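You operate a simulated robot arm through the tools that you are given. There is no shell and no other tool.

The job below is to be done with a simulated robot arm. You get a single attempt, and the scene is never put back.

Task
Press the suction button to switch it on. Shut the bottom table drawer. Push the blue drawer shut. Put the round brush on the bed by the grey bar. Do these in any order.

It is judged by the outcome, as a careful person would: the job done as asked, and still so three seconds after it is handed in. It fails if anything else is knocked over, pushed out of place, dropped, spilled or broken.

Robot
A 6-joint arm with a two-finger gripper on a trunk, on a base that drives. Base frame: it is fixed to the floor where the robot stands at the start and does not move with it; the origin is under the middle of the robot, x ahead of it, y to its left, z up. Lengths are in mm, angles in degrees, forces in N, time in s.
It reaches about 1298 mm from its shoulder. Its first joint turns from -149.0 to 149.0 degrees. Places, roughly: bed by the grey bar [600, -300, 900]; blue drawer [-900, -800, 700]; bottom table drawer [500, -100, 600]; round brush (3x3x18 cm) [-900, -1200, 1000]; suction button [800, 0, 800]. Payload 1.57 kg.
Tool frame: the origin (TCP) lies between the finger pads and is the grasp point; the fingertips stand 21 mm ahead of it; z points along the fingers, y is the line along which they close. The gripper opens to 70 mm. The gripper's body begins 50 mm behind the TCP.
Orientation is that of the tool frame in the base frame, as a unit quaternion [w, x, y, z]. With the fingers straight down and closing along the base's y, the tool's x points along the base's -x, its y along +y and its z along -z.

Tools
- The arm moves only by the tool move_arm. Its argument "increments" is a list of rows, each a list of 3 entries, a list of its own where there are three numbers: the gripper command, from -1 (fully open) to 1 (shut), values between in proportion, then the shift along the base's x, y, z in units of 25 mm (1.0 is 25 mm), then the turn, a rotation vector about the base's x, y, z in units of 4 degrees (1.0 is 4 degrees). In form: [[gripper, [x, y, z], [ax, ay, az]], ...]. A call has 1 to 20 rows; each row shifts and turns the commanded pose from where the row before left it. A call with a number of a shift or a turn outside -1 to 1 is refused whole. A row lasts 0.2 s, in which the tool goes at most 50 mm and 8.6 degrees; a call with a longer step from one row to the next is refused whole, and so is a gripper value outside its range. A pose out of reach is approached as far as the arm can. The call stops where the force on the tool passes 40 N (or 10 N more than at its start, if that is more) or the arm is blocked; 0.2 s more then pass. Each finger halts on what it meets, pressing with about 30 N; the grip force reading is that of the motor and also rises with nothing between the fingers. The clock runs only during rows and for 0.2 s after the last one: add rows that do not move to give the fingers time. It gives the time, the measured TCP pose, the force on the tool (base axes), the opening and the grip force at its end, in the units of the frame above (readings bear some noise), with the torque about the TCP (base axes, N m) and any sound that the robot's microphone picked up.
- Cameras (640 x 400 px; columns grow to the right, rows downward): "scene" is now at [-51.3, 104.4, 1787.2]; the picture's right is [-1.00, -0.01, 0.00], its down [-0.01, 0.91, -0.42] and it looks along [0.00, -0.42, -0.91] (base axes); focal length 253 px, centre (320, 200). "wrist" rides on the gripper at [79, 4, -81] in the tool frame; the picture's right is [-0.05, 1.00, 0.00], its down [-0.67, -0.04, -0.74] and it looks along [-0.74, -0.04, 0.67] (tool axes); focal length 256 px, centre (320, 200). There is no depth. A picture from a camera that has moved, and an enlarged one, comes with that camera's place and axes in the base frame and with its lens. The place of the scene camera against the robot may be out by one fixed shift of up to 12 mm in any direction.
- grab_frame(camera): a new picture of that camera. It takes no simulated time.
- move_column(by): slides the trunk up (or, below 0, down) by that many mm; the arm and the scene camera ride with it, the base frame stays. It gives what a move gives, with no picture.
- roll_base(legs): drives the robot by 1 to 6 legs, each [ahead, turn to the left] in mm and degrees, along the robot's own axes; the way and the turn of a leg run together, so that a leg with both is an arc; at most 1500 mm and 180 degrees a leg. The arm and the cameras ride along, it lands a little off, and it stops where it bumps. It gives what a move gives.
- pan_tilt(pan, tilt): turns the head with the scene camera to pan (to the left, within 155 degrees either way) and tilt (down, from -29 to 69), counted from straight ahead of the robot. It gives what a move gives.
- enlarge(camera, box): a new picture of the part [left, top, right, bottom] of that camera's present view, enlarged. It takes no simulated time.
- sign_off(): hands the job in; it is judged then, once.

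Nothing tells you exact positions but the pictures and the camera data. Unless the task says otherwise, let go and move clear before handing in.

The tools are called after "Request:" by a JSON object that holds its "method" and its "body". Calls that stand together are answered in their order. move_arm: Moves the arm, as the interface text tells. Its arguments: {"type":"object","properties":{"increments":{"type":"array","items":{"type":"array"}}},"required":["increments"]} The other tools are called the same way: move_column (by) slides the trunk up or down; roll_base (legs) drives the base; pan_tilt (pan, tilt) turns the head that bears the scene camera; grab_frame (camera) takes a picture; enlarge (camera, box) takes an enlarged picture of a part of a camera's view; sign_off () hands the job in.

At the start:

```text
t: 0.0
position: [199.5, -645.1, 1147.0]
tool_rot: [0.0, 0.0, 1.0, 0.001]
contact_force: [1.2, 0.1, -0.5]
wrist_torque: [-0.01, -0.03, -0.01]
width: 70.0
grasp_force: 0.0
trunk travel left (down, up): [-828.0, 142.0]
robot x, y, heading: [0.5, -1.3, 0.1]
head pan, tilt: [-89.5, 65.2]
```

scene: 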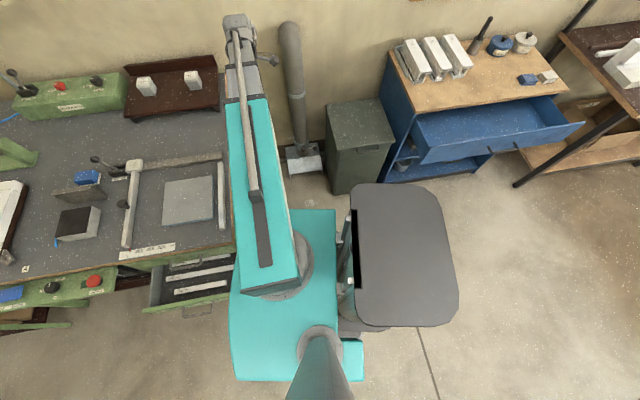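
wrist: 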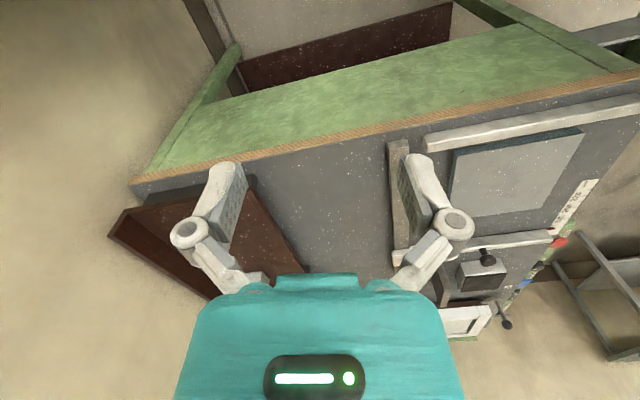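

I see the work table on the left of the picture (+x), and the blue cabinet with an open drawer on the right (-x). I'll look closer at each before moving.

Request:
{"method": "enlarge", "body": {"camera": "scene", "box": [0, 50, 240, 200]}}

Request:
{"method": "enlarge", "body": {"camera": "scene", "box": [0, 180, 240, 330]}}

Request:
{"method": "enlarge", "body": {"camera": "scene", "box": [370, 0, 610, 190]}}

```text
2.67 times, centred on (120, 125) of scene
camera zoom: at [-51.3, 104.4, 1787.2], right [-1.0, -0.01, 0.0], down [-0.01, 0.91, -0.42], along [0.0, -0.42, -0.91], focal length 674 px, centre (853, 400)
```

zoom: 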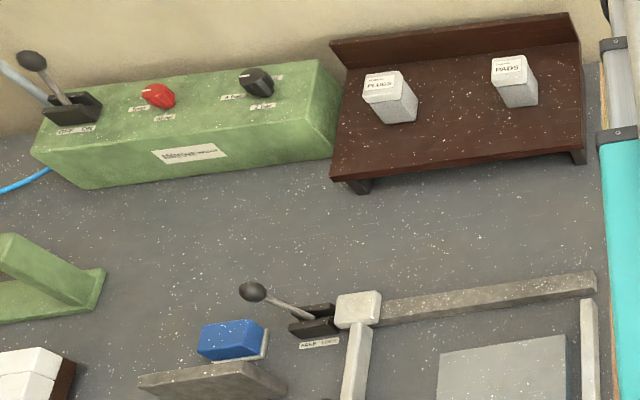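

```text
2.67 times, centred on (120, 255) of scene
camera zoom: at [-51.3, 104.4, 1787.2], right [-1.0, -0.01, 0.0], down [-0.01, 0.91, -0.42], along [0.0, -0.42, -0.91], focal length 674 px, centre (853, 53)
```

zoom: 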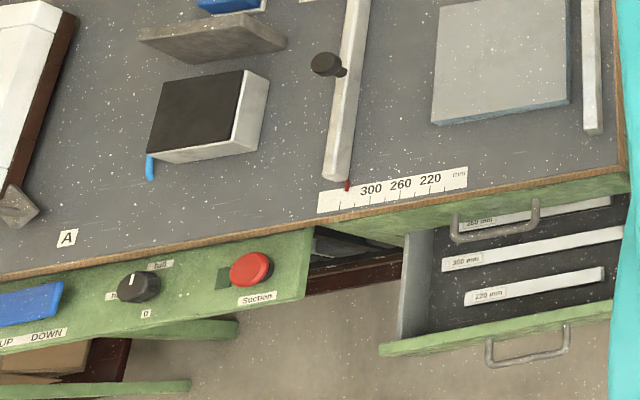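

```text
2.11 times, centred on (490, 95) of scene
camera zoom: at [-51.3, 104.4, 1787.2], right [-1.0, -0.01, 0.0], down [-0.01, 0.91, -0.42], along [0.0, -0.42, -0.91], focal length 532 px, centre (-38, 421)
```

zoom: 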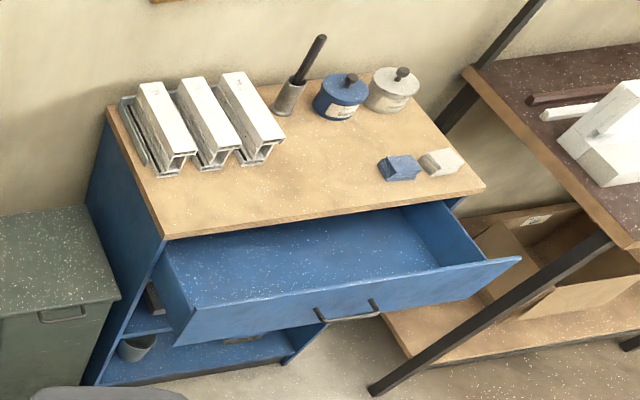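

The table has a light plate framed by bars, and the brush seems to stand upright on the blue cabinet. I'll turn the head to see the table and the brush better.

Request:
{"method": "pan_tilt", "body": {"pan": -30, "tilt": 50}}

Request:
{"method": "grab_frame", "body": {"camera": "scene"}}

Request:
{"method": "enlarge", "body": {"camera": "scene", "box": [200, 100, 440, 250]}}

Request:
{"method": "enlarge", "body": {"camera": "scene", "box": [200, 200, 440, 350]}}

```text
t: 1.3
position: [198.6, -644.6, 1148.0]
tool_rot: [-0.001, 0.0, 1.0, 0.0]
contact_force: [0.4, 0.1, -0.5]
wrist_torque: [0.01, 0.02, 0.02]
width: 70.0
grasp_force: 0.0
trunk travel left (down, up): [-828.0, 142.0]
robot x, y, heading: [-2.1, -0.1, -0.3]
head pan, tilt: [-30.0, 50.0]
```

```text
taken
camera scene: at [14.8, 126.3, 1805.5], right [-0.5, -0.87, 0.0], down [-0.66, 0.38, -0.64], along [0.56, -0.32, -0.77], focal length 253 px, centre (320, 200)
```

scene: 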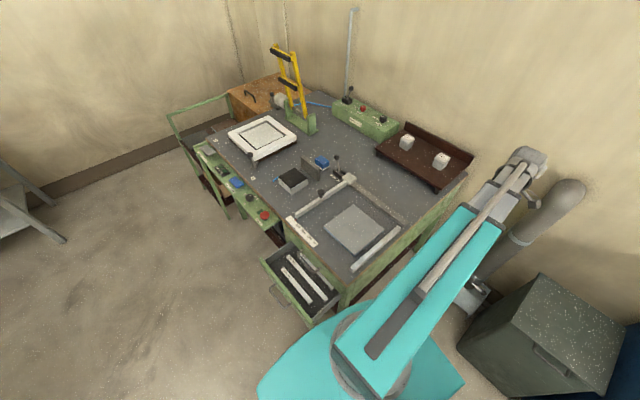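

```text
2.67 times, centred on (320, 175) of scene
camera zoom: at [14.8, 126.3, 1805.5], right [-0.5, -0.87, 0.0], down [-0.66, 0.38, -0.64], along [0.56, -0.32, -0.77], focal length 674 px, centre (320, 267)
```

zoom: 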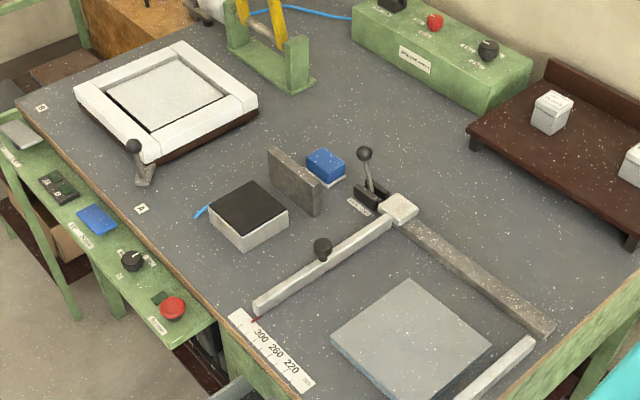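

```text
2.67 times, centred on (320, 275) of scene
camera zoom: at [14.8, 126.3, 1805.5], right [-0.5, -0.87, 0.0], down [-0.66, 0.38, -0.64], along [0.56, -0.32, -0.77], focal length 674 px, centre (320, 0)
```

zoom: 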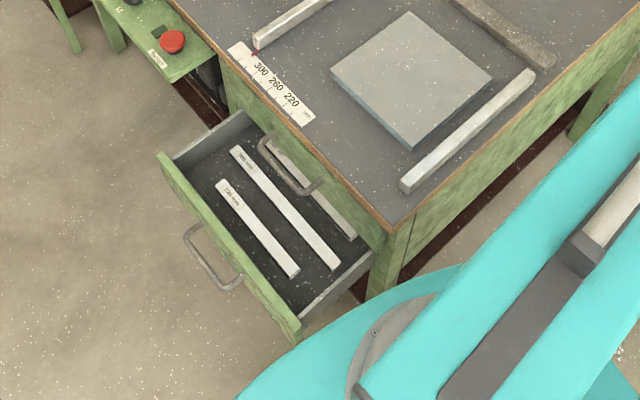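

The L-shaped bar, the light plate and the red Suction button are visible, and the bottom drawer is open. I'll zoom in for labels and detail.

Request:
{"method": "enlarge", "body": {"camera": "scene", "box": [270, 140, 390, 215]}}

Request:
{"method": "enlarge", "body": {"camera": "scene", "box": [280, 180, 420, 270]}}

Request:
{"method": "enlarge", "body": {"camera": "scene", "box": [190, 130, 310, 230]}}

Request:
{"method": "enlarge", "body": {"camera": "wrist", "box": [380, 100, 640, 340]}}

```text
5.33 times, centred on (330, 178) of scene
camera zoom: at [14.8, 126.3, 1805.5], right [-0.5, -0.87, 0.0], down [-0.66, 0.38, -0.64], along [0.56, -0.32, -0.77], focal length 1347 px, centre (267, 320)
```

zoom: 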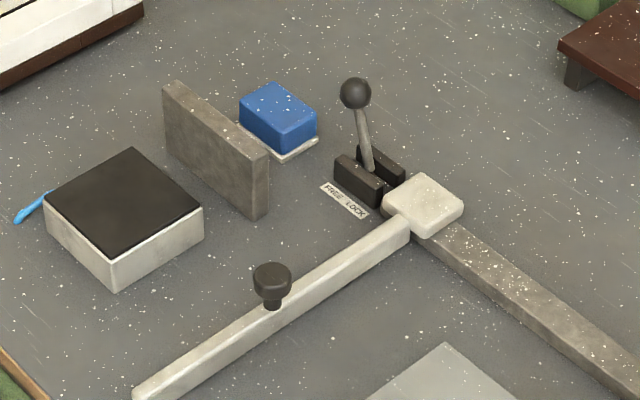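

```text
4.44 times, centred on (350, 225) of scene
camera zoom: at [14.8, 126.3, 1805.5], right [-0.5, -0.87, 0.0], down [-0.66, 0.38, -0.64], along [0.56, -0.32, -0.77], focal length 1123 px, centre (187, 89)
```

zoom: 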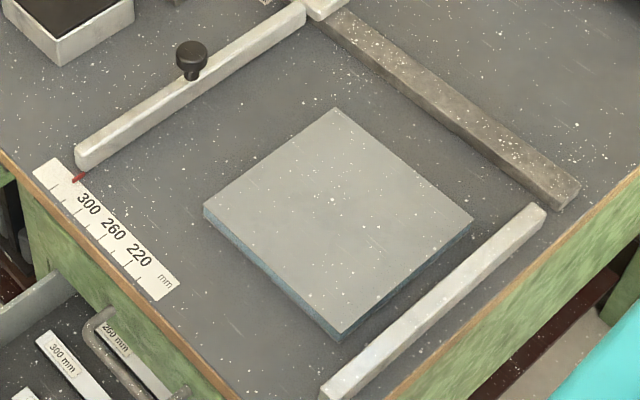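

```text
4.00 times, centred on (250, 180) of scene
camera zoom: at [14.8, 126.3, 1805.5], right [-0.5, -0.87, 0.0], down [-0.66, 0.38, -0.64], along [0.56, -0.32, -0.77], focal length 1011 px, centre (600, 280)
```

zoom: 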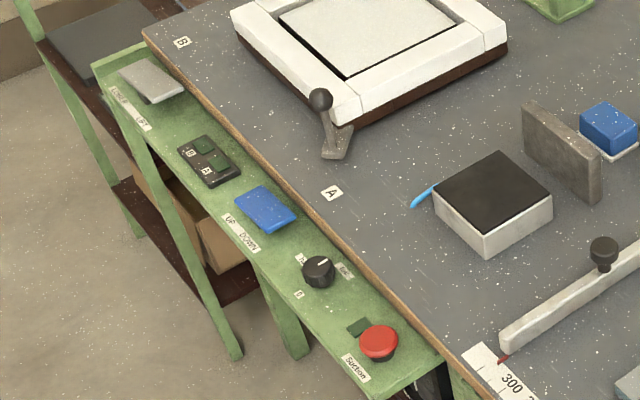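

```text
1.67 times, centred on (510, 220) of wrist
camera zoom: at [119.9, -640.5, 1227.9], right [0.05, 1.0, 0.0], down [0.67, -0.04, 0.74], along [0.74, -0.04, -0.67], focal length 427 px, centre (3, 167)
```

zoom: 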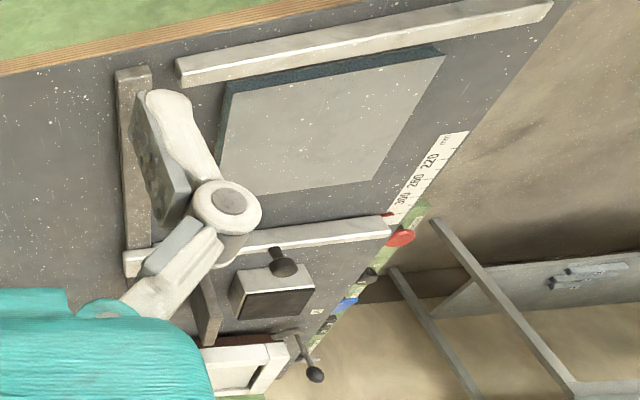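

The bed looks to be the pale plate framed by the dark grey fence bar at about (475, -305, 883). I'll survey the robot's surroundings and base before driving.

Request:
{"method": "pan_tilt", "body": {"pan": -140, "tilt": 45}}

Request:
{"method": "grab_frame", "body": {"camera": "scene"}}

Request:
{"method": "pan_tilt", "body": {"pan": -120, "tilt": 68}}

Request:
{"method": "grab_frame", "body": {"camera": "scene"}}

Request:
{"method": "pan_tilt", "body": {"pan": 90, "tilt": 50}}

Request:
{"method": "grab_frame", "body": {"camera": "scene"}}

Request:
{"method": "pan_tilt", "body": {"pan": 0, "tilt": 60}}

Request:
{"method": "grab_frame", "body": {"camera": "scene"}}

```text
t: 3.2
position: [199.9, -644.8, 1147.5]
tool_rot: [0.0, -0.001, 1.0, 0.0]
contact_force: [0.4, 0.0, 0.8]
wrist_torque: [0.02, 0.02, 0.0]
width: 70.1
grasp_force: 0.2
trunk travel left (down, up): [-828.0, 142.0]
robot x, y, heading: [3.0, -1.1, 0.0]
head pan, tilt: [-140.0, 45.0]
```

```text
taken
camera scene: at [-114.1, 112.5, 1812.5], right [-0.64, 0.77, 0.0], down [0.54, 0.45, -0.71], along [-0.54, -0.45, -0.71], focal length 253 px, centre (320, 200)
```

scene: 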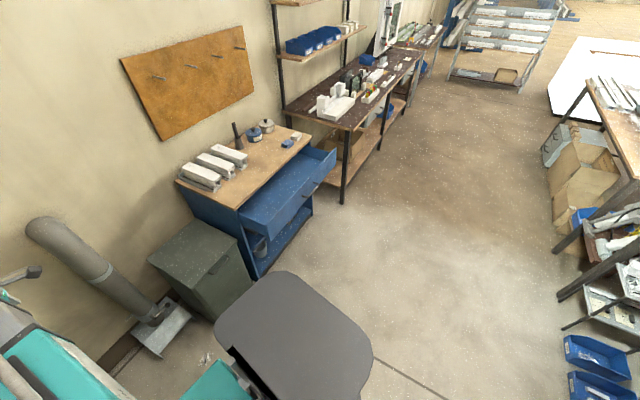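

```text
t: 4.0
position: [199.5, -645.1, 1147.5]
tool_rot: [0.001, -0.001, 1.0, 0.0]
contact_force: [-0.5, 0.5, -0.4]
wrist_torque: [0.01, 0.01, 0.02]
width: 70.0
grasp_force: 0.1
trunk travel left (down, up): [-828.0, 142.0]
robot x, y, heading: [-2.3, 1.3, -0.0]
head pan, tilt: [-120.0, 68.0]
```

```text
taken
camera scene: at [-80.4, 115.5, 1784.4], right [-0.87, 0.5, 0.0], down [0.46, 0.8, -0.38], along [-0.19, -0.32, -0.93], focal length 253 px, centre (320, 200)
```

scene: 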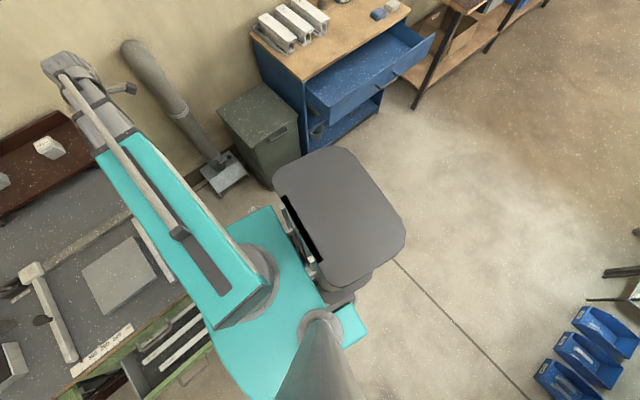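

```text
t: 7.1
position: [199.5, -645.8, 1148.1]
tool_rot: [0.0, 0.0, 1.0, -0.001]
contact_force: [0.6, 0.5, -0.3]
wrist_torque: [0.02, -0.02, -0.05]
width: 70.0
grasp_force: 0.0
trunk travel left (down, up): [-828.0, 142.0]
robot x, y, heading: [1.5, 1.7, 0.1]
head pan, tilt: [90.0, 50.0]
```

```text
taken
camera scene: at [-51.8, 241.8, 1805.6], right [1.0, 0.0, 0.0], down [0.0, -0.77, -0.64], along [0.0, 0.64, -0.77], focal length 253 px, centre (320, 200)
```

scene: 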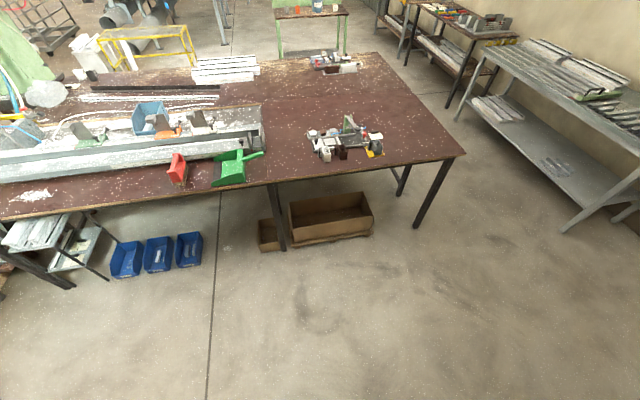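

```text
t: 8.7
position: [199.0, -644.9, 1146.3]
tool_rot: [0.001, 0.001, 1.0, 0.0]
contact_force: [-0.8, 0.5, -0.9]
wrist_torque: [0.01, 0.02, -0.02]
width: 69.8
grasp_force: 0.1
trunk travel left (down, up): [-828.0, 142.0]
robot x, y, heading: [-1.4, -2.4, 0.2]
head pan, tilt: [0.0, 60.0]
```

```text
taken
camera scene: at [14.8, 164.9, 1793.0], right [0.0, -1.0, 0.0], down [-0.87, 0.0, -0.5], along [0.5, 0.0, -0.87], focal length 253 px, centre (320, 200)
```

scene: 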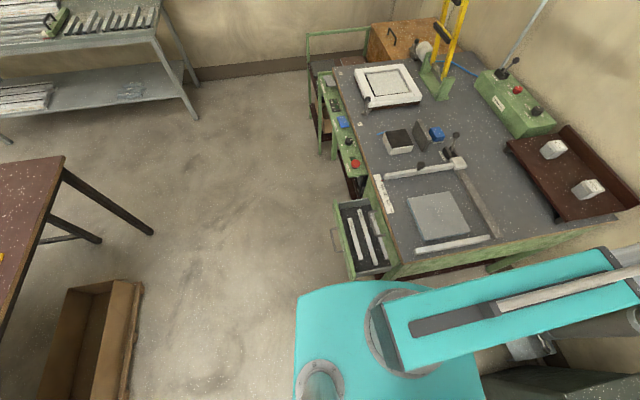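

The Suction button comes out at about (796, -8, 800) from three views. I'll first bring the closed gripper over it, high above the table.

Request:
{"method": "move_arm", "body": {"increments": [[1, [0.917, 0.978, 0], [0, 0, 0]], [1, [0.917, 0.978, 0], [0, 0, 0]], [1, [0.917, 0.978, 0], [0, 0, 0]], [1, [0.917, 0.978, 0], [0, 0, 0]], [1, [0.917, 0.978, 0], [0, 0, 0]], [1, [0.917, 0.978, 0], [0, 0, 0]], [1, [0.917, 0.978, 0], [0, 0, 0]], [1, [0.917, 0.978, 0], [0, 0, 0]], [1, [0.917, 0.978, 0], [0, 0, 0]], [1, [0.917, 0.978, 0], [0, 0, 0]], [1, [0.917, 0.978, 0], [0, 0, 0]], [1, [0.917, 0.978, 0], [0, 0, 0]], [1, [0.917, 0.978, 0], [0, 0, 0]], [1, [0.917, 0.978, 0], [0, 0, 0]], [1, [0.917, 0.978, 0], [0, 0, 0]], [1, [0.917, 0.978, 0], [0, 0, 0]]]}}

Request:
{"method": "grab_frame", "body": {"camera": "scene"}}

Request:
{"method": "grab_frame", "body": {"camera": "wrist"}}

```text
t: 12.1
position: [568.2, -253.4, 1147.0]
tool_rot: [0.0, 0.0, 1.0, 0.0]
contact_force: [-0.2, 0.4, 0.2]
wrist_torque: [0.0, 0.0, -0.01]
width: 0.5
grasp_force: 28.4
trunk travel left (down, up): [-828.0, 142.0]
robot x, y, heading: [2.0, 3.4, -0.1]
head pan, tilt: [0.0, 60.0]
```

```text
taken
camera scene: at [15.3, 165.2, 1792.9], right [0.0, -1.0, 0.0], down [-0.87, 0.0, -0.5], along [0.5, 0.0, -0.87], focal length 253 px, centre (320, 200)
```

scene: 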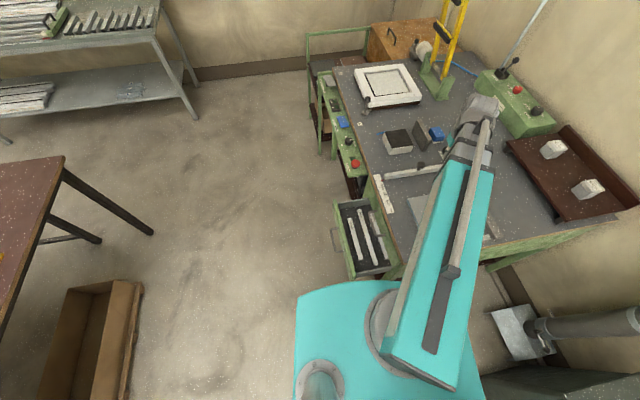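

```text
taken
camera wrist: at [488.7, -249.2, 1227.8], right [0.05, 1.0, 0.0], down [0.67, -0.04, 0.74], along [0.74, -0.04, -0.67], focal length 256 px, centre (320, 200)
```

wrist: 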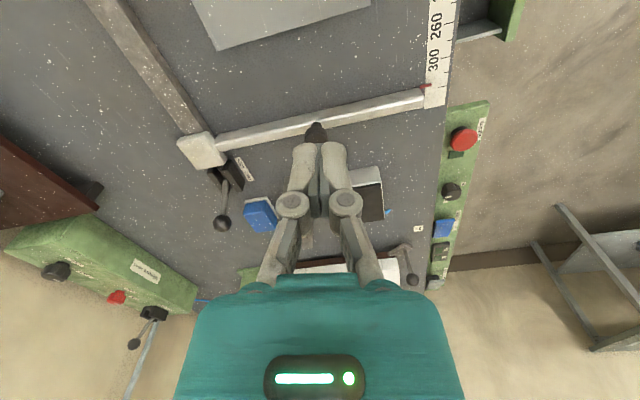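

The wrist view puts the button higher than I thought, at about (770, 0, 838). I'll move above it and refine.

Request:
{"method": "move_arm", "body": {"increments": [[1, [0.8, 1, 0], [0, 0, 0]], [1, [0.8, 1, 0], [0, 0, 0]], [1, [0.8, 1, 0], [0, 0, 0]], [1, [0.8, 1, 0], [0, 0, 0]], [1, [0.8, 1, 0], [0, 0, 0]], [1, [0.8, 1, 0], [0, 0, 0]], [1, [0.8, 1, 0], [0, 0, 0]], [1, [0.8, 1, 0], [0, 0, 0]], [1, [0.8, 1, 0], [0, 0, 0]], [1, [0.8, 1, 0], [0, 0, 0]], [1, [0, 0, -1], [0, 0, 0]], [1, [0, 0, -1], [0, 0, 0]], [1, [0, 0, -1], [0, 0, 0]], [1, [0, 0, -1], [0, 0, 0]], [1, [0, 0, -1], [0, 0, 0]], [1, [0, 0, -1], [0, 0, 0]], [1, [0, 0, 0], [0, 0, 0]]]}}

Request:
{"method": "grab_frame", "body": {"camera": "scene"}}

Request:
{"method": "grab_frame", "body": {"camera": "wrist"}}

```text
t: 15.7
position: [765.2, -3.2, 1147.4]
tool_rot: [0.0, 0.0, 1.0, 0.0]
contact_force: [0.0, -0.3, 0.2]
wrist_torque: [0.0, -0.03, 0.0]
width: 0.0
grasp_force: 28.3
out of reach, approached as far as the arm can: row 9, 11, 12, 13, 14, 15, 16
trunk travel left (down, up): [-828.0, 142.0]
robot x, y, heading: [-0.9, -2.1, 0.1]
head pan, tilt: [0.0, 60.0]
```

```text
taken
camera scene: at [15.1, 164.9, 1793.0], right [0.0, -1.0, 0.0], down [-0.87, 0.0, -0.5], along [0.5, 0.0, -0.87], focal length 253 px, centre (320, 200)
```

scene: 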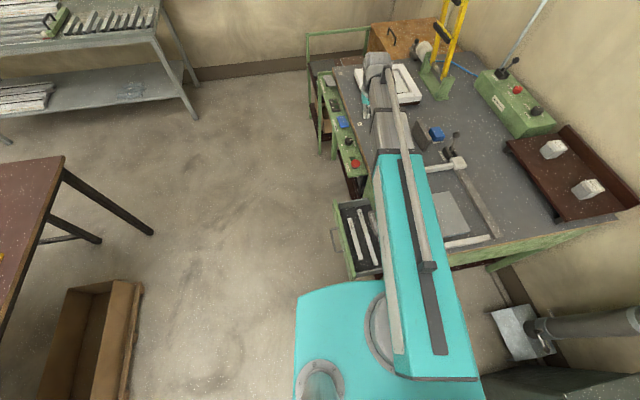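

```text
taken
camera wrist: at [687.1, 1.3, 1227.8], right [0.05, 1.0, 0.0], down [0.67, -0.04, 0.74], along [0.74, -0.04, -0.67], focal length 256 px, centre (320, 200)
```

wrist: 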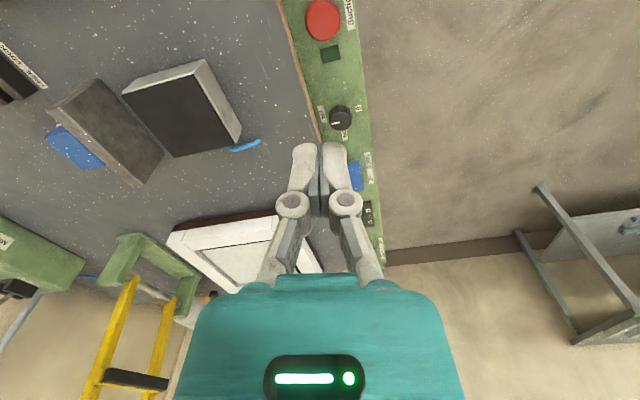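

The arm can't descend from this trunk height. I'll lower the trunk 200 mm, which takes the TCP to around 947, still well above the button.

Request:
{"method": "move_column", "body": {"by": -150}}

Request:
{"method": "grab_frame", "body": {"camera": "scene"}}

Request:
{"method": "grab_frame", "body": {"camera": "wrist"}}

```text
t: 17.5
position: [765.7, -3.1, 997.7]
tool_rot: [0.0, 0.0, 1.0, 0.001]
contact_force: [0.0, 0.0, -0.1]
wrist_torque: [0.06, 0.04, 0.0]
width: 0.0
grasp_force: 28.1
trunk travel left (down, up): [-678.0, 292.0]
robot x, y, heading: [0.8, 2.0, 0.2]
head pan, tilt: [0.0, 60.0]
```

```text
taken
camera scene: at [15.0, 164.9, 1643.0], right [0.0, -1.0, 0.0], down [-0.87, 0.0, -0.5], along [0.5, 0.0, -0.87], focal length 253 px, centre (320, 200)
```

scene: 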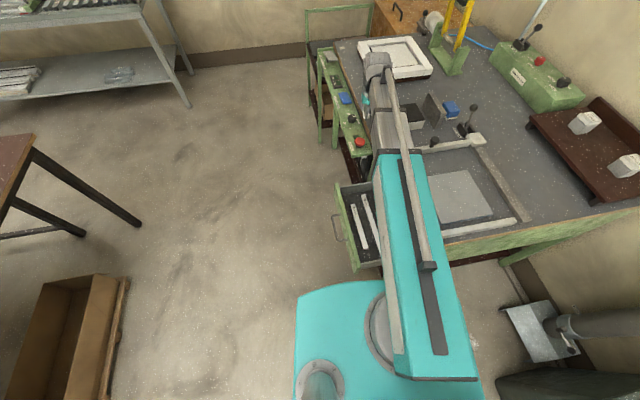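

```text
taken
camera wrist: at [687.0, 1.3, 1077.9], right [0.05, 1.0, 0.0], down [0.67, -0.04, 0.74], along [0.74, -0.04, -0.67], focal length 256 px, centre (320, 200)
```

wrist: 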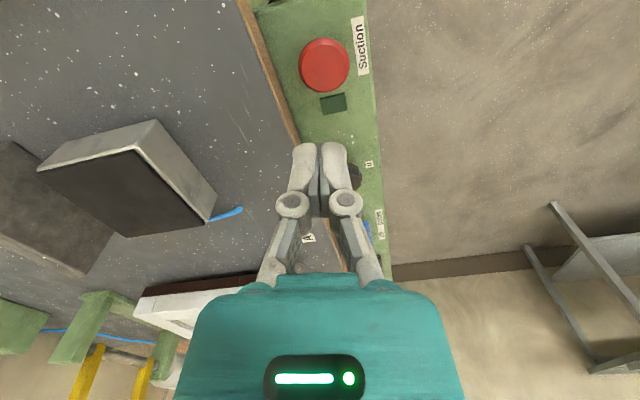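

Triangulated button top: about (776, 1, 834). I'll correct x and y and check how the arm responds.

Request:
{"method": "move_arm", "body": {"increments": [[1, [0.42, 0.15, 0], [0, 0, 0]], [1, [0, 0, 0], [0, 0, 0]]]}}

```text
t: 18.1
position: [775.5, 1.7, 997.3]
tool_rot: [0.0, 0.0, 1.0, 0.001]
contact_force: [0.8, 0.1, -0.5]
wrist_torque: [0.03, -0.05, 0.0]
width: 0.0
grasp_force: 28.0
trunk travel left (down, up): [-678.0, 292.0]
robot x, y, heading: [-1.6, -1.5, 0.1]
head pan, tilt: [0.0, 60.0]
```

The commanded pose follows the measured one. I'll try descending with the arm.

Request:
{"method": "move_arm", "body": {"increments": [[1, [0, 0, -1], [0, 0, 0]], [1, [0, 0, -1], [0, 0, 0]], [1, [0, 0, -1], [0, 0, 0]], [1, [0, 0, 0], [0, 0, 0]]]}}

```text
t: 19.1
position: [776.6, 3.1, 998.6]
tool_rot: [0.0, 0.0, 1.0, 0.0]
contact_force: [0.6, -0.5, -0.1]
wrist_torque: [-0.01, 0.01, 0.01]
width: 0.0
grasp_force: 29.1
out of reach, approached as far as the arm can: row 1, 2, 3
trunk travel left (down, up): [-678.0, 292.0]
robot x, y, heading: [3.5, -0.9, -0.2]
head pan, tilt: [0.0, 60.0]
```

The arm is at its lowest relative to the trunk here. I'll raise the arm 75 mm first, then lower the trunk so that it has down-travel left for the press.

Request:
{"method": "move_arm", "body": {"increments": [[1, [0, 0, 1], [0, 0, 0]], [1, [0, 0, 1], [0, 0, 0]], [1, [0, 0, 1], [0, 0, 0]], [1, [0, 0, 0], [0, 0, 0]]]}}

Request:
{"method": "move_column", "body": {"by": -165}}

Request:
{"method": "grab_frame", "body": {"camera": "scene"}}

Request:
{"method": "grab_frame", "body": {"camera": "wrist"}}

```text
t: 20.1
position: [777.2, 2.1, 996.4]
tool_rot: [0.0, 0.001, 1.0, 0.0]
contact_force: [-0.2, 0.5, 0.1]
wrist_torque: [0.0, 0.01, 0.0]
width: 0.0
grasp_force: 28.9
out of reach, approached as far as the arm can: row 1, 2, 3
trunk travel left (down, up): [-678.0, 292.0]
robot x, y, heading: [-1.9, 0.1, -0.0]
head pan, tilt: [0.0, 60.0]
```

```text
t: 21.6
position: [775.0, 1.2, 849.2]
tool_rot: [0.005, 0.001, 1.0, 0.0]
contact_force: [-5.4, 0.8, 43.3]
wrist_torque: [0.03, 0.2, 0.04]
width: 6.1
grasp_force: 28.6
trunk travel left (down, up): [-527.0, 443.0]
robot x, y, heading: [-2.4, -0.9, -0.1]
head pan, tilt: [0.0, 60.0]
heard: click
stopped: the force on the tool passed its limit at 49 N (the readings are from after the stop); the commanded pose is now the measured one
```

```text
taken
camera scene: at [9.6, 165.0, 1492.3], right [0.0, -1.0, 0.0], down [-0.86, 0.0, -0.5], along [0.5, 0.0, -0.86], focal length 253 px, centre (320, 200)
```

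scene: 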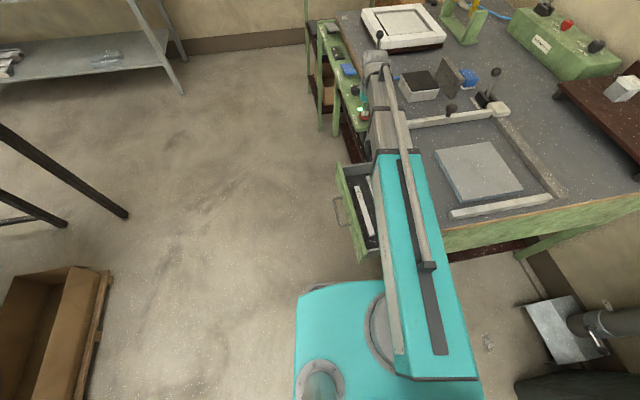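

```text
taken
camera wrist: at [695.6, 5.8, 929.4], right [0.05, 1.0, 0.0], down [0.66, -0.04, 0.75], along [0.75, -0.04, -0.66], focal length 256 px, centre (320, 200)
```

wrist: 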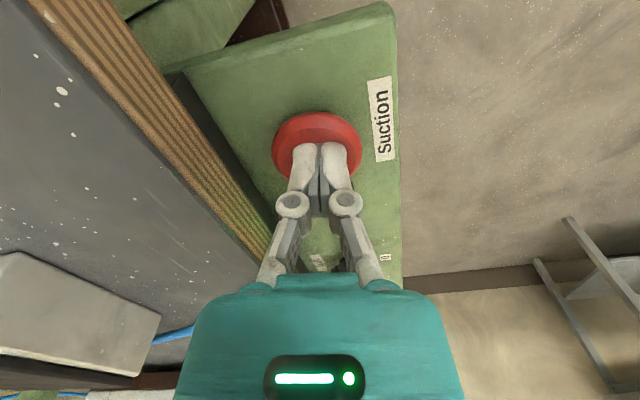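

The trunk itself brought the fingers onto the button, and it clicked. I should not have chained the trunk move to an arm move that could fail. I'll raise the trunk now and check whether the indicator lamp changed.

Request:
{"method": "move_column", "body": {"by": 100}}

Request:
{"method": "grab_frame", "body": {"camera": "wrist"}}

```text
t: 23.0
position: [781.2, 2.4, 945.6]
tool_rot: [0.004, 0.0, 1.0, 0.0]
contact_force: [0.3, 0.4, 0.0]
wrist_torque: [-0.03, -0.03, -0.02]
width: 0.0
grasp_force: 28.2
trunk travel left (down, up): [-627.0, 343.0]
robot x, y, heading: [-0.4, 0.6, 0.2]
head pan, tilt: [0.0, 60.0]
```

```text
taken
camera wrist: at [699.7, 5.8, 1025.8], right [0.05, 1.0, 0.0], down [0.66, -0.04, 0.75], along [0.75, -0.04, -0.66], focal length 256 px, centre (320, 200)
```

wrist: 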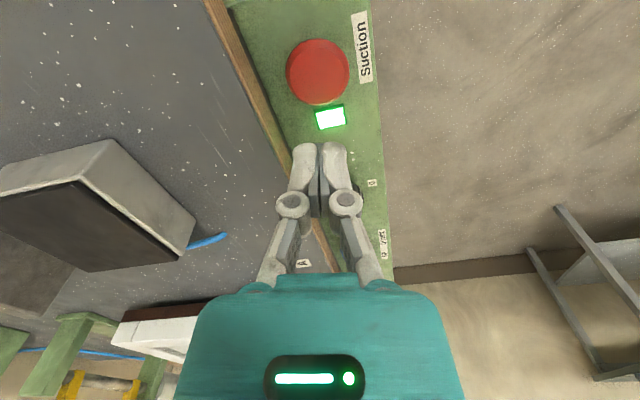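

The green lamp by the Suction button is now lit, so suction is on. Next is the table drawer; I'll test the arm's vertical travel here and turn the head to look at the drawer.

Request:
{"method": "move_arm", "body": {"increments": [[1, [-1, 0, 0], [0, 0, 0]], [1, [-1, 0, 0], [0, 0, 0]], [1, [-1, 0, 0], [0, 0, 0]], [1, [-1, 0, 0], [0, 0, 0]], [1, [0, 0, 0.4], [0, 0, 0]], [1, [0, 0, 0.4], [0, 0, 0]], [1, [0, 0, 0], [0, 0, 0]]]}}

Request:
{"method": "pan_tilt", "body": {"pan": 0, "tilt": 69}}

Request:
{"method": "enlarge", "body": {"camera": "scene", "box": [280, 40, 480, 240]}}

```text
t: 24.6
position: [679.3, 1.9, 946.7]
tool_rot: [0.004, -0.001, 1.0, 0.0]
contact_force: [-0.4, 0.0, 0.2]
wrist_torque: [0.02, -0.04, -0.01]
width: 0.0
grasp_force: 28.7
out of reach, approached as far as the arm can: row 5, 6
trunk travel left (down, up): [-627.0, 343.0]
robot x, y, heading: [-0.2, -1.5, 0.1]
head pan, tilt: [0.0, 60.0]
```

```text
t: 25.3
position: [680.0, 1.4, 944.8]
tool_rot: [0.004, 0.0, 1.0, 0.0]
contact_force: [-0.7, -0.3, -0.6]
wrist_torque: [-0.01, 0.0, -0.03]
width: 0.1
grasp_force: 28.3
trunk travel left (down, up): [-627.0, 343.0]
robot x, y, heading: [-2.5, -2.2, 0.1]
head pan, tilt: [0.0, 68.8]
```

```text
2.00 times, centred on (380, 140) of scene
camera zoom: at [4.4, 164.9, 1582.3], right [0.0, -1.0, 0.0], down [-0.93, 0.0, -0.36], along [0.36, 0.0, -0.93], focal length 505 px, centre (200, 320)
```

zoom: 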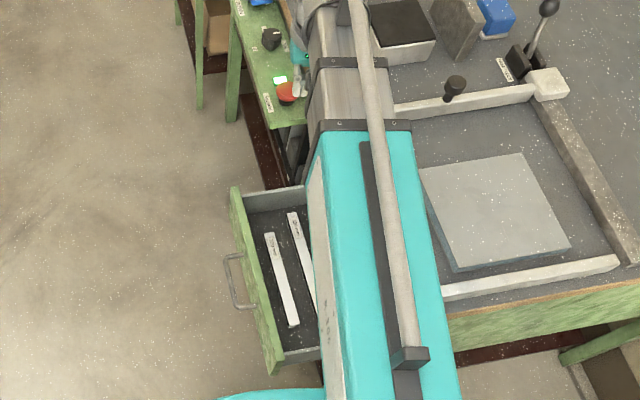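

The lamp is lit. The arm turns out to be a turning, telescoping boom, so height comes from the trunk only. I'll move in front of the table, over free floor, and test tilting the tool.

Request:
{"method": "move_arm", "body": {"increments": [[1, [-0.6, 1, 0], [0, 0, 0]], [1, [-0.6, 1, 0], [0, 0, 0]], [1, [-0.6, 1, 0], [0, 0, 0]], [1, [-0.6, 1, 0], [0, 0, 0]], [1, [-0.6, 1, 0], [0, 0, 0]], [1, [-0.6, 1, 0], [0, 0, 0]], [1, [-0.6, 1, 0], [0, 0, 0]], [1, [-0.6, 1, 0], [0, 0, 0]], [1, [-0.6, 1, 0], [0, 0, 0]], [1, [-0.6, 1, 0], [0, 0, 0]], [1, [-0.6, 1, 0], [0, 0, 0]], [1, [-0.6, 1, 0], [0, 0, 0]], [1, [-0.6, 1, 0], [0, 0, 0]], [1, [0, 0, 0], [0, 0, 0]]]}}

Request:
{"method": "grab_frame", "body": {"camera": "scene"}}

Request:
{"method": "enlarge", "body": {"camera": "scene", "box": [280, 60, 480, 240]}}

```text
t: 28.3
position: [482.7, 325.7, 946.4]
tool_rot: [0.004, 0.0, 1.0, 0.0]
contact_force: [-0.9, -1.2, -0.1]
wrist_torque: [0.01, -0.01, 0.0]
width: 0.2
grasp_force: 28.8
trunk travel left (down, up): [-627.0, 343.0]
robot x, y, heading: [-0.5, -0.8, -0.3]
head pan, tilt: [0.0, 68.8]
```

```text
taken
camera scene: at [4.2, 165.2, 1582.2], right [0.0, -1.0, 0.0], down [-0.93, 0.0, -0.36], along [0.36, 0.0, -0.93], focal length 253 px, centre (320, 200)
```

scene: 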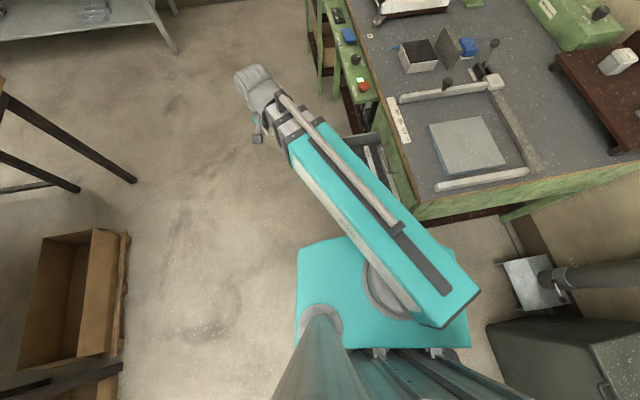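

```text
2.22 times, centred on (380, 150) of scene
camera zoom: at [4.2, 165.2, 1582.2], right [0.0, -1.0, 0.0], down [-0.93, 0.0, -0.36], along [0.36, 0.0, -0.93], focal length 561 px, centre (187, 311)
```

zoom: 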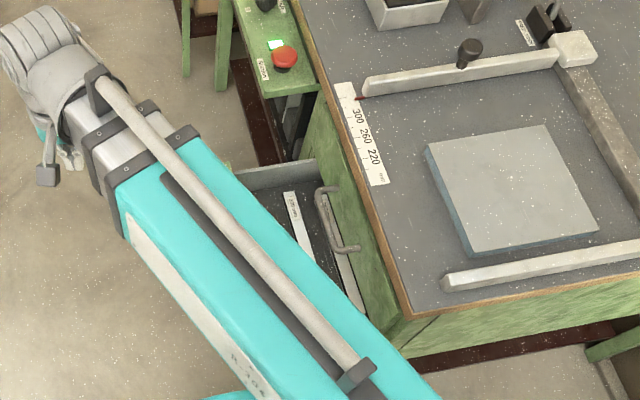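

The boom sits only about 100–170 mm above the TCP, so it must stay outside the table when low. I'll test tilting the fingers towards -y here in free space.

Request:
{"method": "move_arm", "body": {"increments": [[1, [0, 0, 0], [-1, 0, 0]], [1, [0, 0, 0], [-1, 0, 0]], [1, [0, 0, 0], [-1, 0, 0]], [1, [0, 0, 0], [-1, 0, 0]], [1, [0, 0, 0], [-1, 0, 0]], [1, [0, 0, 0], [0, 0, 0]]]}}

```text
t: 29.7
position: [483.7, 326.1, 957.3]
tool_rot: [0.004, 0.0, 0.985, -0.174]
contact_force: [0.5, 0.9, 0.3]
wrist_torque: [-0.03, -0.01, 0.0]
width: 0.0
grasp_force: 28.7
out of reach, approached as far as the arm can: row 3, 4, 5
trunk travel left (down, up): [-627.0, 343.0]
robot x, y, heading: [1.7, 1.7, -0.0]
head pan, tilt: [0.0, 68.8]
```

Tilting works; the z simply follows. I'll look with the wrist camera for the drawer front.

Request:
{"method": "move_arm", "body": {"increments": [[1, [0, 0, 0.3], [-1, 0, 0]], [1, [0, 0, 0.3], [-1, 0, 0]], [1, [0, 0, 0.4], [-1, 0, 0]], [1, [0, 0, 0.4], [-1, 0, 0]], [1, [0, 0, 0.4], [-1, 0, 0]], [1, [0, 0, 0.4], [-1, 0, 0]], [1, [0, 0, 0], [0, 0, 0]]]}}

Request:
{"method": "grab_frame", "body": {"camera": "wrist"}}

Request:
{"method": "grab_frame", "body": {"camera": "scene"}}

```text
t: 31.3
position: [511.6, 301.6, 994.1]
tool_rot: [0.021, -0.01, 0.933, -0.358]
contact_force: [-1.0, 0.0, 1.0]
wrist_torque: [-0.02, -0.01, 0.0]
width: 0.0
grasp_force: 28.5
out of reach, approached as far as the arm can: row 1, 3, 4, 5, 6
trunk travel left (down, up): [-627.0, 343.0]
robot x, y, heading: [1.4, -4.0, -0.1]
head pan, tilt: [0.0, 68.8]
```

```text
taken
camera wrist: at [428.4, 355.9, 1048.2], right [0.05, 0.74, -0.67], down [0.63, 0.49, 0.6], along [0.77, -0.45, -0.44], focal length 256 px, centre (320, 200)
```

wrist: 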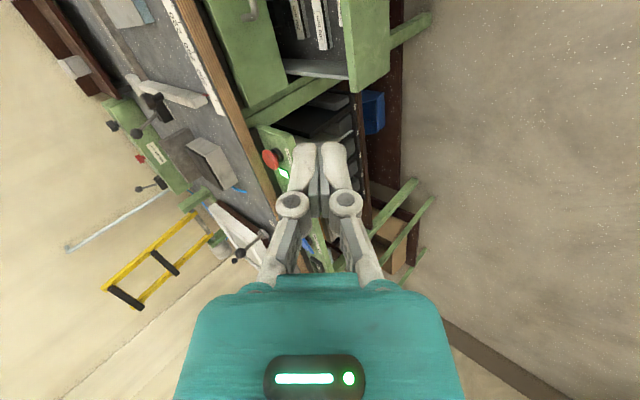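

```text
taken
camera scene: at [4.4, 164.8, 1582.3], right [0.0, -1.0, 0.0], down [-0.93, 0.0, -0.36], along [0.36, 0.0, -0.93], focal length 253 px, centre (320, 200)
```

scene: 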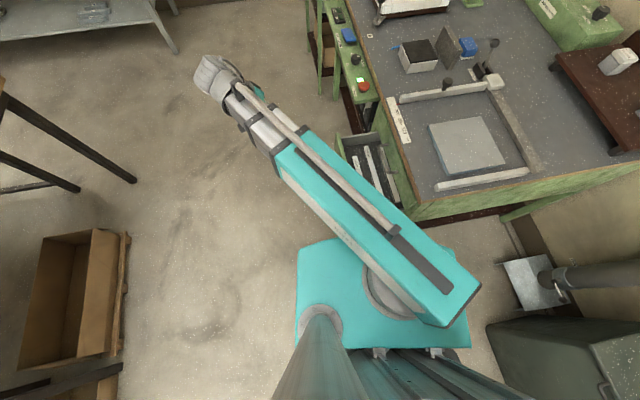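

The drawer front's far corner is near (660, 92), its top at z≈685 and its bottom at ≈562, turned about 10°; the handle is near x≈450. I'll set a tilt of about 32° and position in front of the panel at x≈545, beside the handle.

Request:
{"method": "move_arm", "body": {"increments": [[1, [0.23, -0.94, 0], [0.8, 0, 0]], [1, [0.23, -0.94, 0], [0.8, 0, 0]], [1, [0.23, -0.94, 0], [0.8, 0, 0]], [1, [0.23, -0.94, 0], [0, 0, 0]], [1, [0.23, -0.94, 0], [0, 0, 0]], [1, [0.23, -0.94, 0], [0, 0, 0]], [1, [0, 0, 0], [0, 0, 0]]]}}

Request:
{"method": "grab_frame", "body": {"camera": "wrist"}}

Request:
{"method": "grab_frame", "body": {"camera": "scene"}}

```text
t: 32.9
position: [547.1, 158.8, 974.8]
tool_rot: [0.022, -0.006, 0.96, -0.278]
contact_force: [1.1, 0.3, 1.1]
wrist_torque: [0.01, 0.01, 0.0]
width: 0.0
grasp_force: 28.8
out of reach, approached as far as the arm can: row 1, 2, 3
trunk travel left (down, up): [-627.0, 343.0]
robot x, y, heading: [-3.5, 2.2, 0.0]
head pan, tilt: [0.0, 68.8]
```

```text
taken
camera wrist: at [464.1, 203.9, 1037.7], right [0.05, 0.84, -0.53], down [0.63, 0.39, 0.67], along [0.77, -0.37, -0.51], focal length 256 px, centre (320, 200)
```

wrist: 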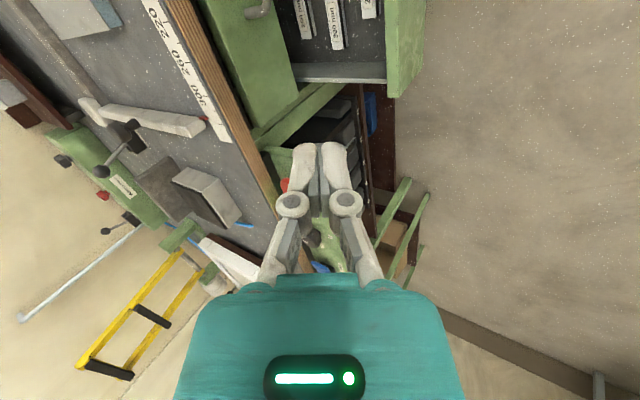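

```text
taken
camera scene: at [4.4, 164.7, 1582.3], right [0.0, -1.0, 0.0], down [-0.93, 0.0, -0.36], along [0.36, 0.0, -0.93], focal length 253 px, centre (320, 200)
```

scene: 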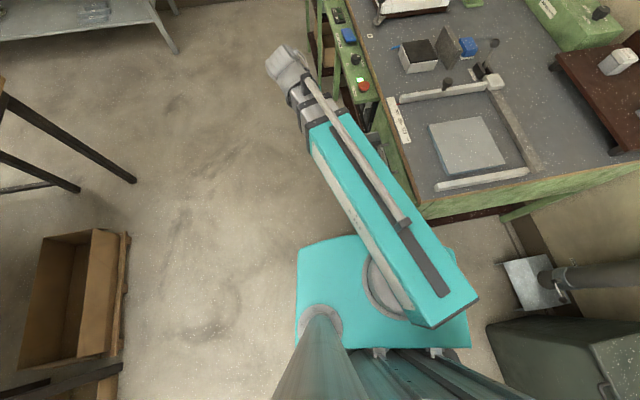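

The panel's top edge is confirmed at z≈690. I'll lower the trunk 300 mm so that the fingertips sit at z≈657, in front of the panel.

Request:
{"method": "move_column", "body": {"by": -200}}

Request:
{"method": "grab_frame", "body": {"camera": "wrist"}}

Request:
{"method": "grab_frame", "body": {"camera": "scene"}}

```text
t: 35.0
position: [546.6, 158.3, 774.8]
tool_rot: [0.022, -0.006, 0.96, -0.278]
contact_force: [-0.4, 0.2, 0.9]
wrist_torque: [0.01, 0.01, -0.01]
width: 0.0
grasp_force: 28.5
trunk travel left (down, up): [-427.0, 543.0]
robot x, y, heading: [-1.2, -3.1, 0.0]
head pan, tilt: [0.0, 68.8]
```

```text
taken
camera wrist: at [464.0, 204.2, 837.8], right [0.05, 0.84, -0.53], down [0.63, 0.39, 0.67], along [0.77, -0.37, -0.51], focal length 256 px, centre (320, 200)
```

wrist: 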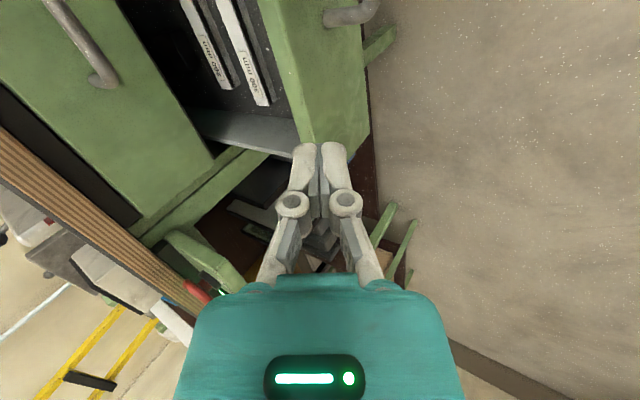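

```text
taken
camera scene: at [4.3, 164.9, 1382.3], right [0.0, -1.0, 0.0], down [-0.93, 0.0, -0.36], along [0.36, 0.0, -0.93], focal length 253 px, centre (320, 200)
```

scene: 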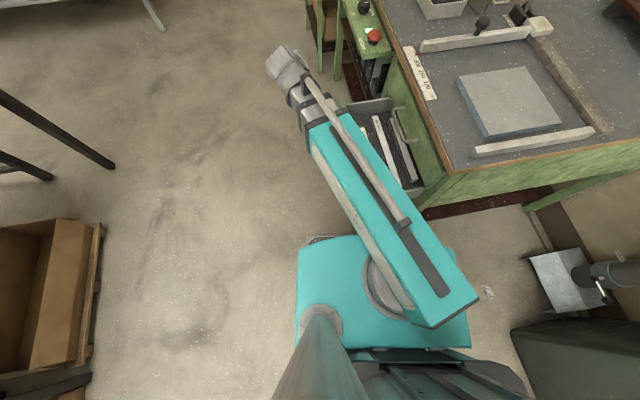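

The handle's far mount is at about x≈525, so I'll shift to x≈578 before lowering the rest of the way.

Request:
{"method": "move_arm", "body": {"increments": [[1, [0.6, 0, 0], [0, 0, 0]], [1, [0.6, 0, 0], [0, 0, 0]], [1, [0, 0, 0], [0, 0, 0]]]}}

Request:
{"method": "move_column", "body": {"by": -102}}

Request:
{"method": "grab_frame", "body": {"camera": "wrist"}}

Request:
{"method": "grab_frame", "body": {"camera": "scene"}}

```text
t: 35.9
position: [576.4, 158.9, 774.9]
tool_rot: [0.022, -0.006, 0.96, -0.28]
contact_force: [0.2, -0.8, 0.2]
wrist_torque: [0.03, 0.0, 0.0]
width: 0.0
grasp_force: 28.9
trunk travel left (down, up): [-427.0, 543.0]
robot x, y, heading: [1.1, 0.4, -0.1]
head pan, tilt: [0.0, 68.8]
```

```text
t: 37.2
position: [575.8, 159.3, 673.2]
tool_rot: [0.022, -0.006, 0.96, -0.279]
contact_force: [1.1, -0.7, -0.9]
wrist_torque: [0.0, 0.0, 0.0]
width: 0.0
grasp_force: 28.8
trunk travel left (down, up): [-325.0, 645.0]
robot x, y, heading: [-0.0, 2.1, 0.1]
head pan, tilt: [0.0, 68.8]
```

```text
taken
camera wrist: at [493.5, 204.5, 735.8], right [0.05, 0.84, -0.53], down [0.63, 0.39, 0.67], along [0.77, -0.37, -0.51], focal length 256 px, centre (320, 200)
```

wrist: 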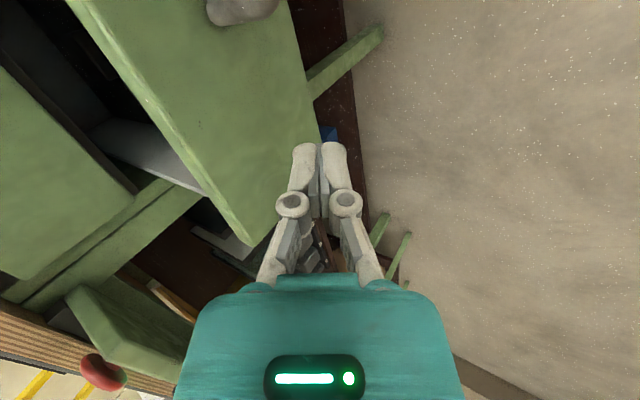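

```text
taken
camera scene: at [4.3, 164.9, 1280.3], right [0.0, -1.0, 0.0], down [-0.93, 0.0, -0.36], along [0.36, 0.0, -0.93], focal length 253 px, centre (320, 200)
```

scene: 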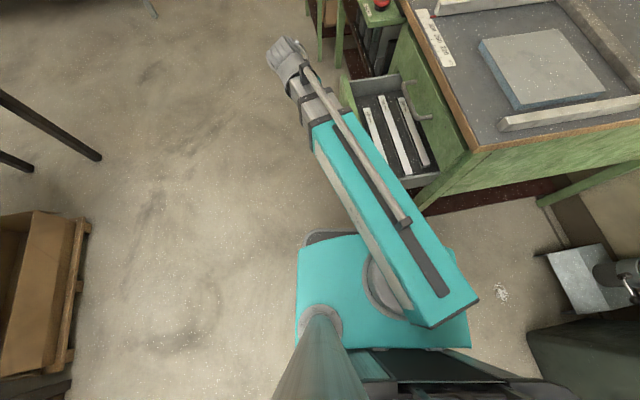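

The fingertips are in front of the panel. I'll approach and push along the drawer's direction, (0.17, -0.98).

Request:
{"method": "move_arm", "body": {"increments": [[1, [-0.3, -0.7, 0], [0, 0, 0]], [1, [-0.3, -0.7, 0], [0, 0, 0]], [1, [0, -0.7, 0], [0, 0, 0]], [1, [0.12, -0.7, 0], [0, 0, 0]], [1, [0.12, -0.7, 0], [0, 0, 0]], [1, [0.12, -0.7, 0], [0, 0, 0]], [1, [0, 0, 0], [0, 0, 0]]]}}

Request:
{"method": "grab_frame", "body": {"camera": "wrist"}}

Request:
{"method": "grab_frame", "body": {"camera": "scene"}}

```text
t: 38.8
position: [570.1, 55.6, 672.7]
tool_rot: [0.022, -0.006, 0.96, -0.28]
contact_force: [0.4, -0.3, -0.3]
wrist_torque: [-0.01, -0.01, 0.03]
width: 0.0
grasp_force: 28.7
trunk travel left (down, up): [-325.0, 645.0]
robot x, y, heading: [3.4, 3.5, 0.1]
head pan, tilt: [0.0, 68.8]
```

```text
taken
camera wrist: at [486.3, 100.6, 735.8], right [0.05, 0.84, -0.53], down [0.63, 0.39, 0.67], along [0.77, -0.37, -0.51], focal length 256 px, centre (320, 200)
```

wrist: 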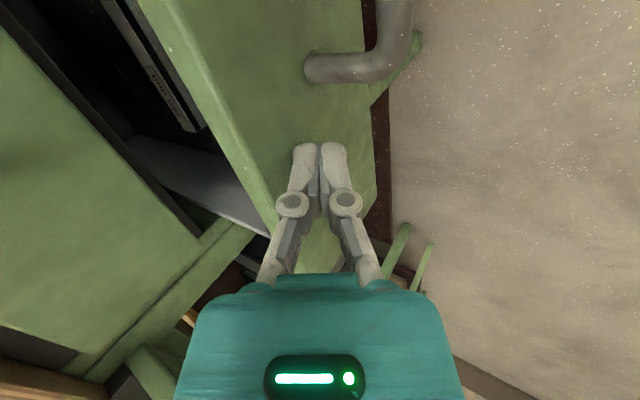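

```text
taken
camera scene: at [4.3, 165.0, 1280.2], right [0.0, -1.0, 0.0], down [-0.93, 0.0, -0.36], along [0.36, 0.0, -0.93], focal length 253 px, centre (320, 200)
```

scene: 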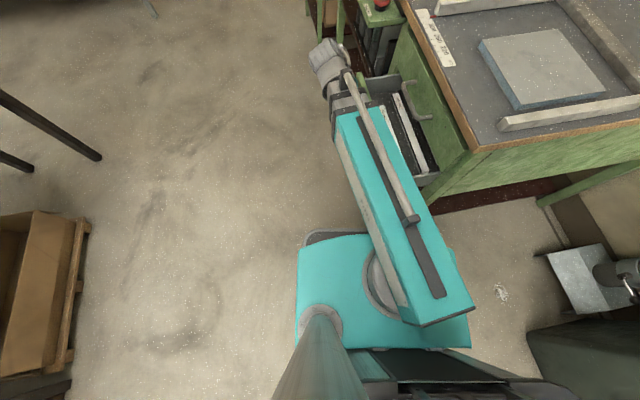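

There's no contact force yet. I'll keep pushing in steps.

Request:
{"method": "move_arm", "body": {"increments": [[1, [0.12, -0.7, 0], [0, 0, 0]], [1, [0.12, -0.7, 0], [0, 0, 0]], [1, [0.12, -0.7, 0], [0, 0, 0]], [1, [0.12, -0.7, 0], [0, 0, 0]], [1, [0, 0, 0], [0, 0, 0]]]}}

Request:
{"method": "grab_frame", "body": {"camera": "wrist"}}

Request:
{"method": "grab_frame", "body": {"camera": "scene"}}

```text
t: 40.0
position: [582.8, -15.8, 674.6]
tool_rot: [0.022, -0.006, 0.96, -0.28]
contact_force: [1.0, 0.1, -0.5]
wrist_torque: [0.01, 0.01, 0.01]
width: 0.1
grasp_force: 28.5
trunk travel left (down, up): [-325.0, 645.0]
robot x, y, heading: [-2.5, 0.1, -0.1]
head pan, tilt: [0.0, 68.8]
```

```text
taken
camera wrist: at [499.7, 30.4, 735.8], right [0.05, 0.84, -0.53], down [0.63, 0.39, 0.67], along [0.77, -0.37, -0.51], focal length 256 px, centre (320, 200)
```

wrist: 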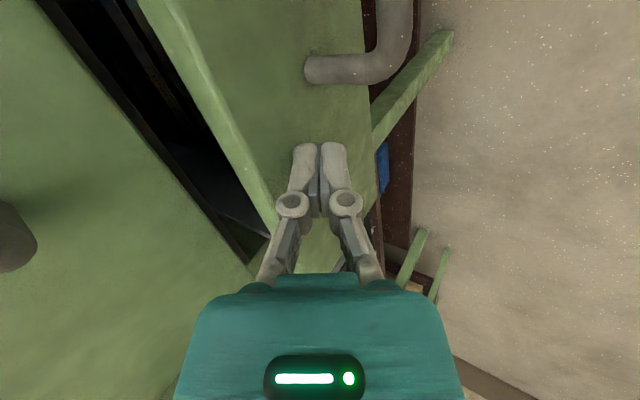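

```text
taken
camera scene: at [4.3, 165.0, 1280.2], right [0.0, -1.0, 0.0], down [-0.93, 0.0, -0.36], along [0.36, 0.0, -0.93], focal length 253 px, centre (320, 200)
```

scene: 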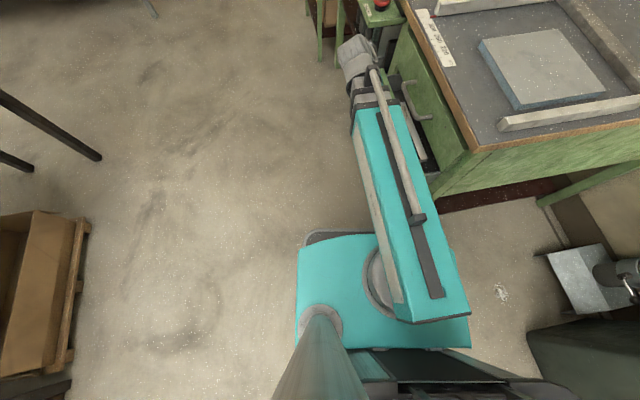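

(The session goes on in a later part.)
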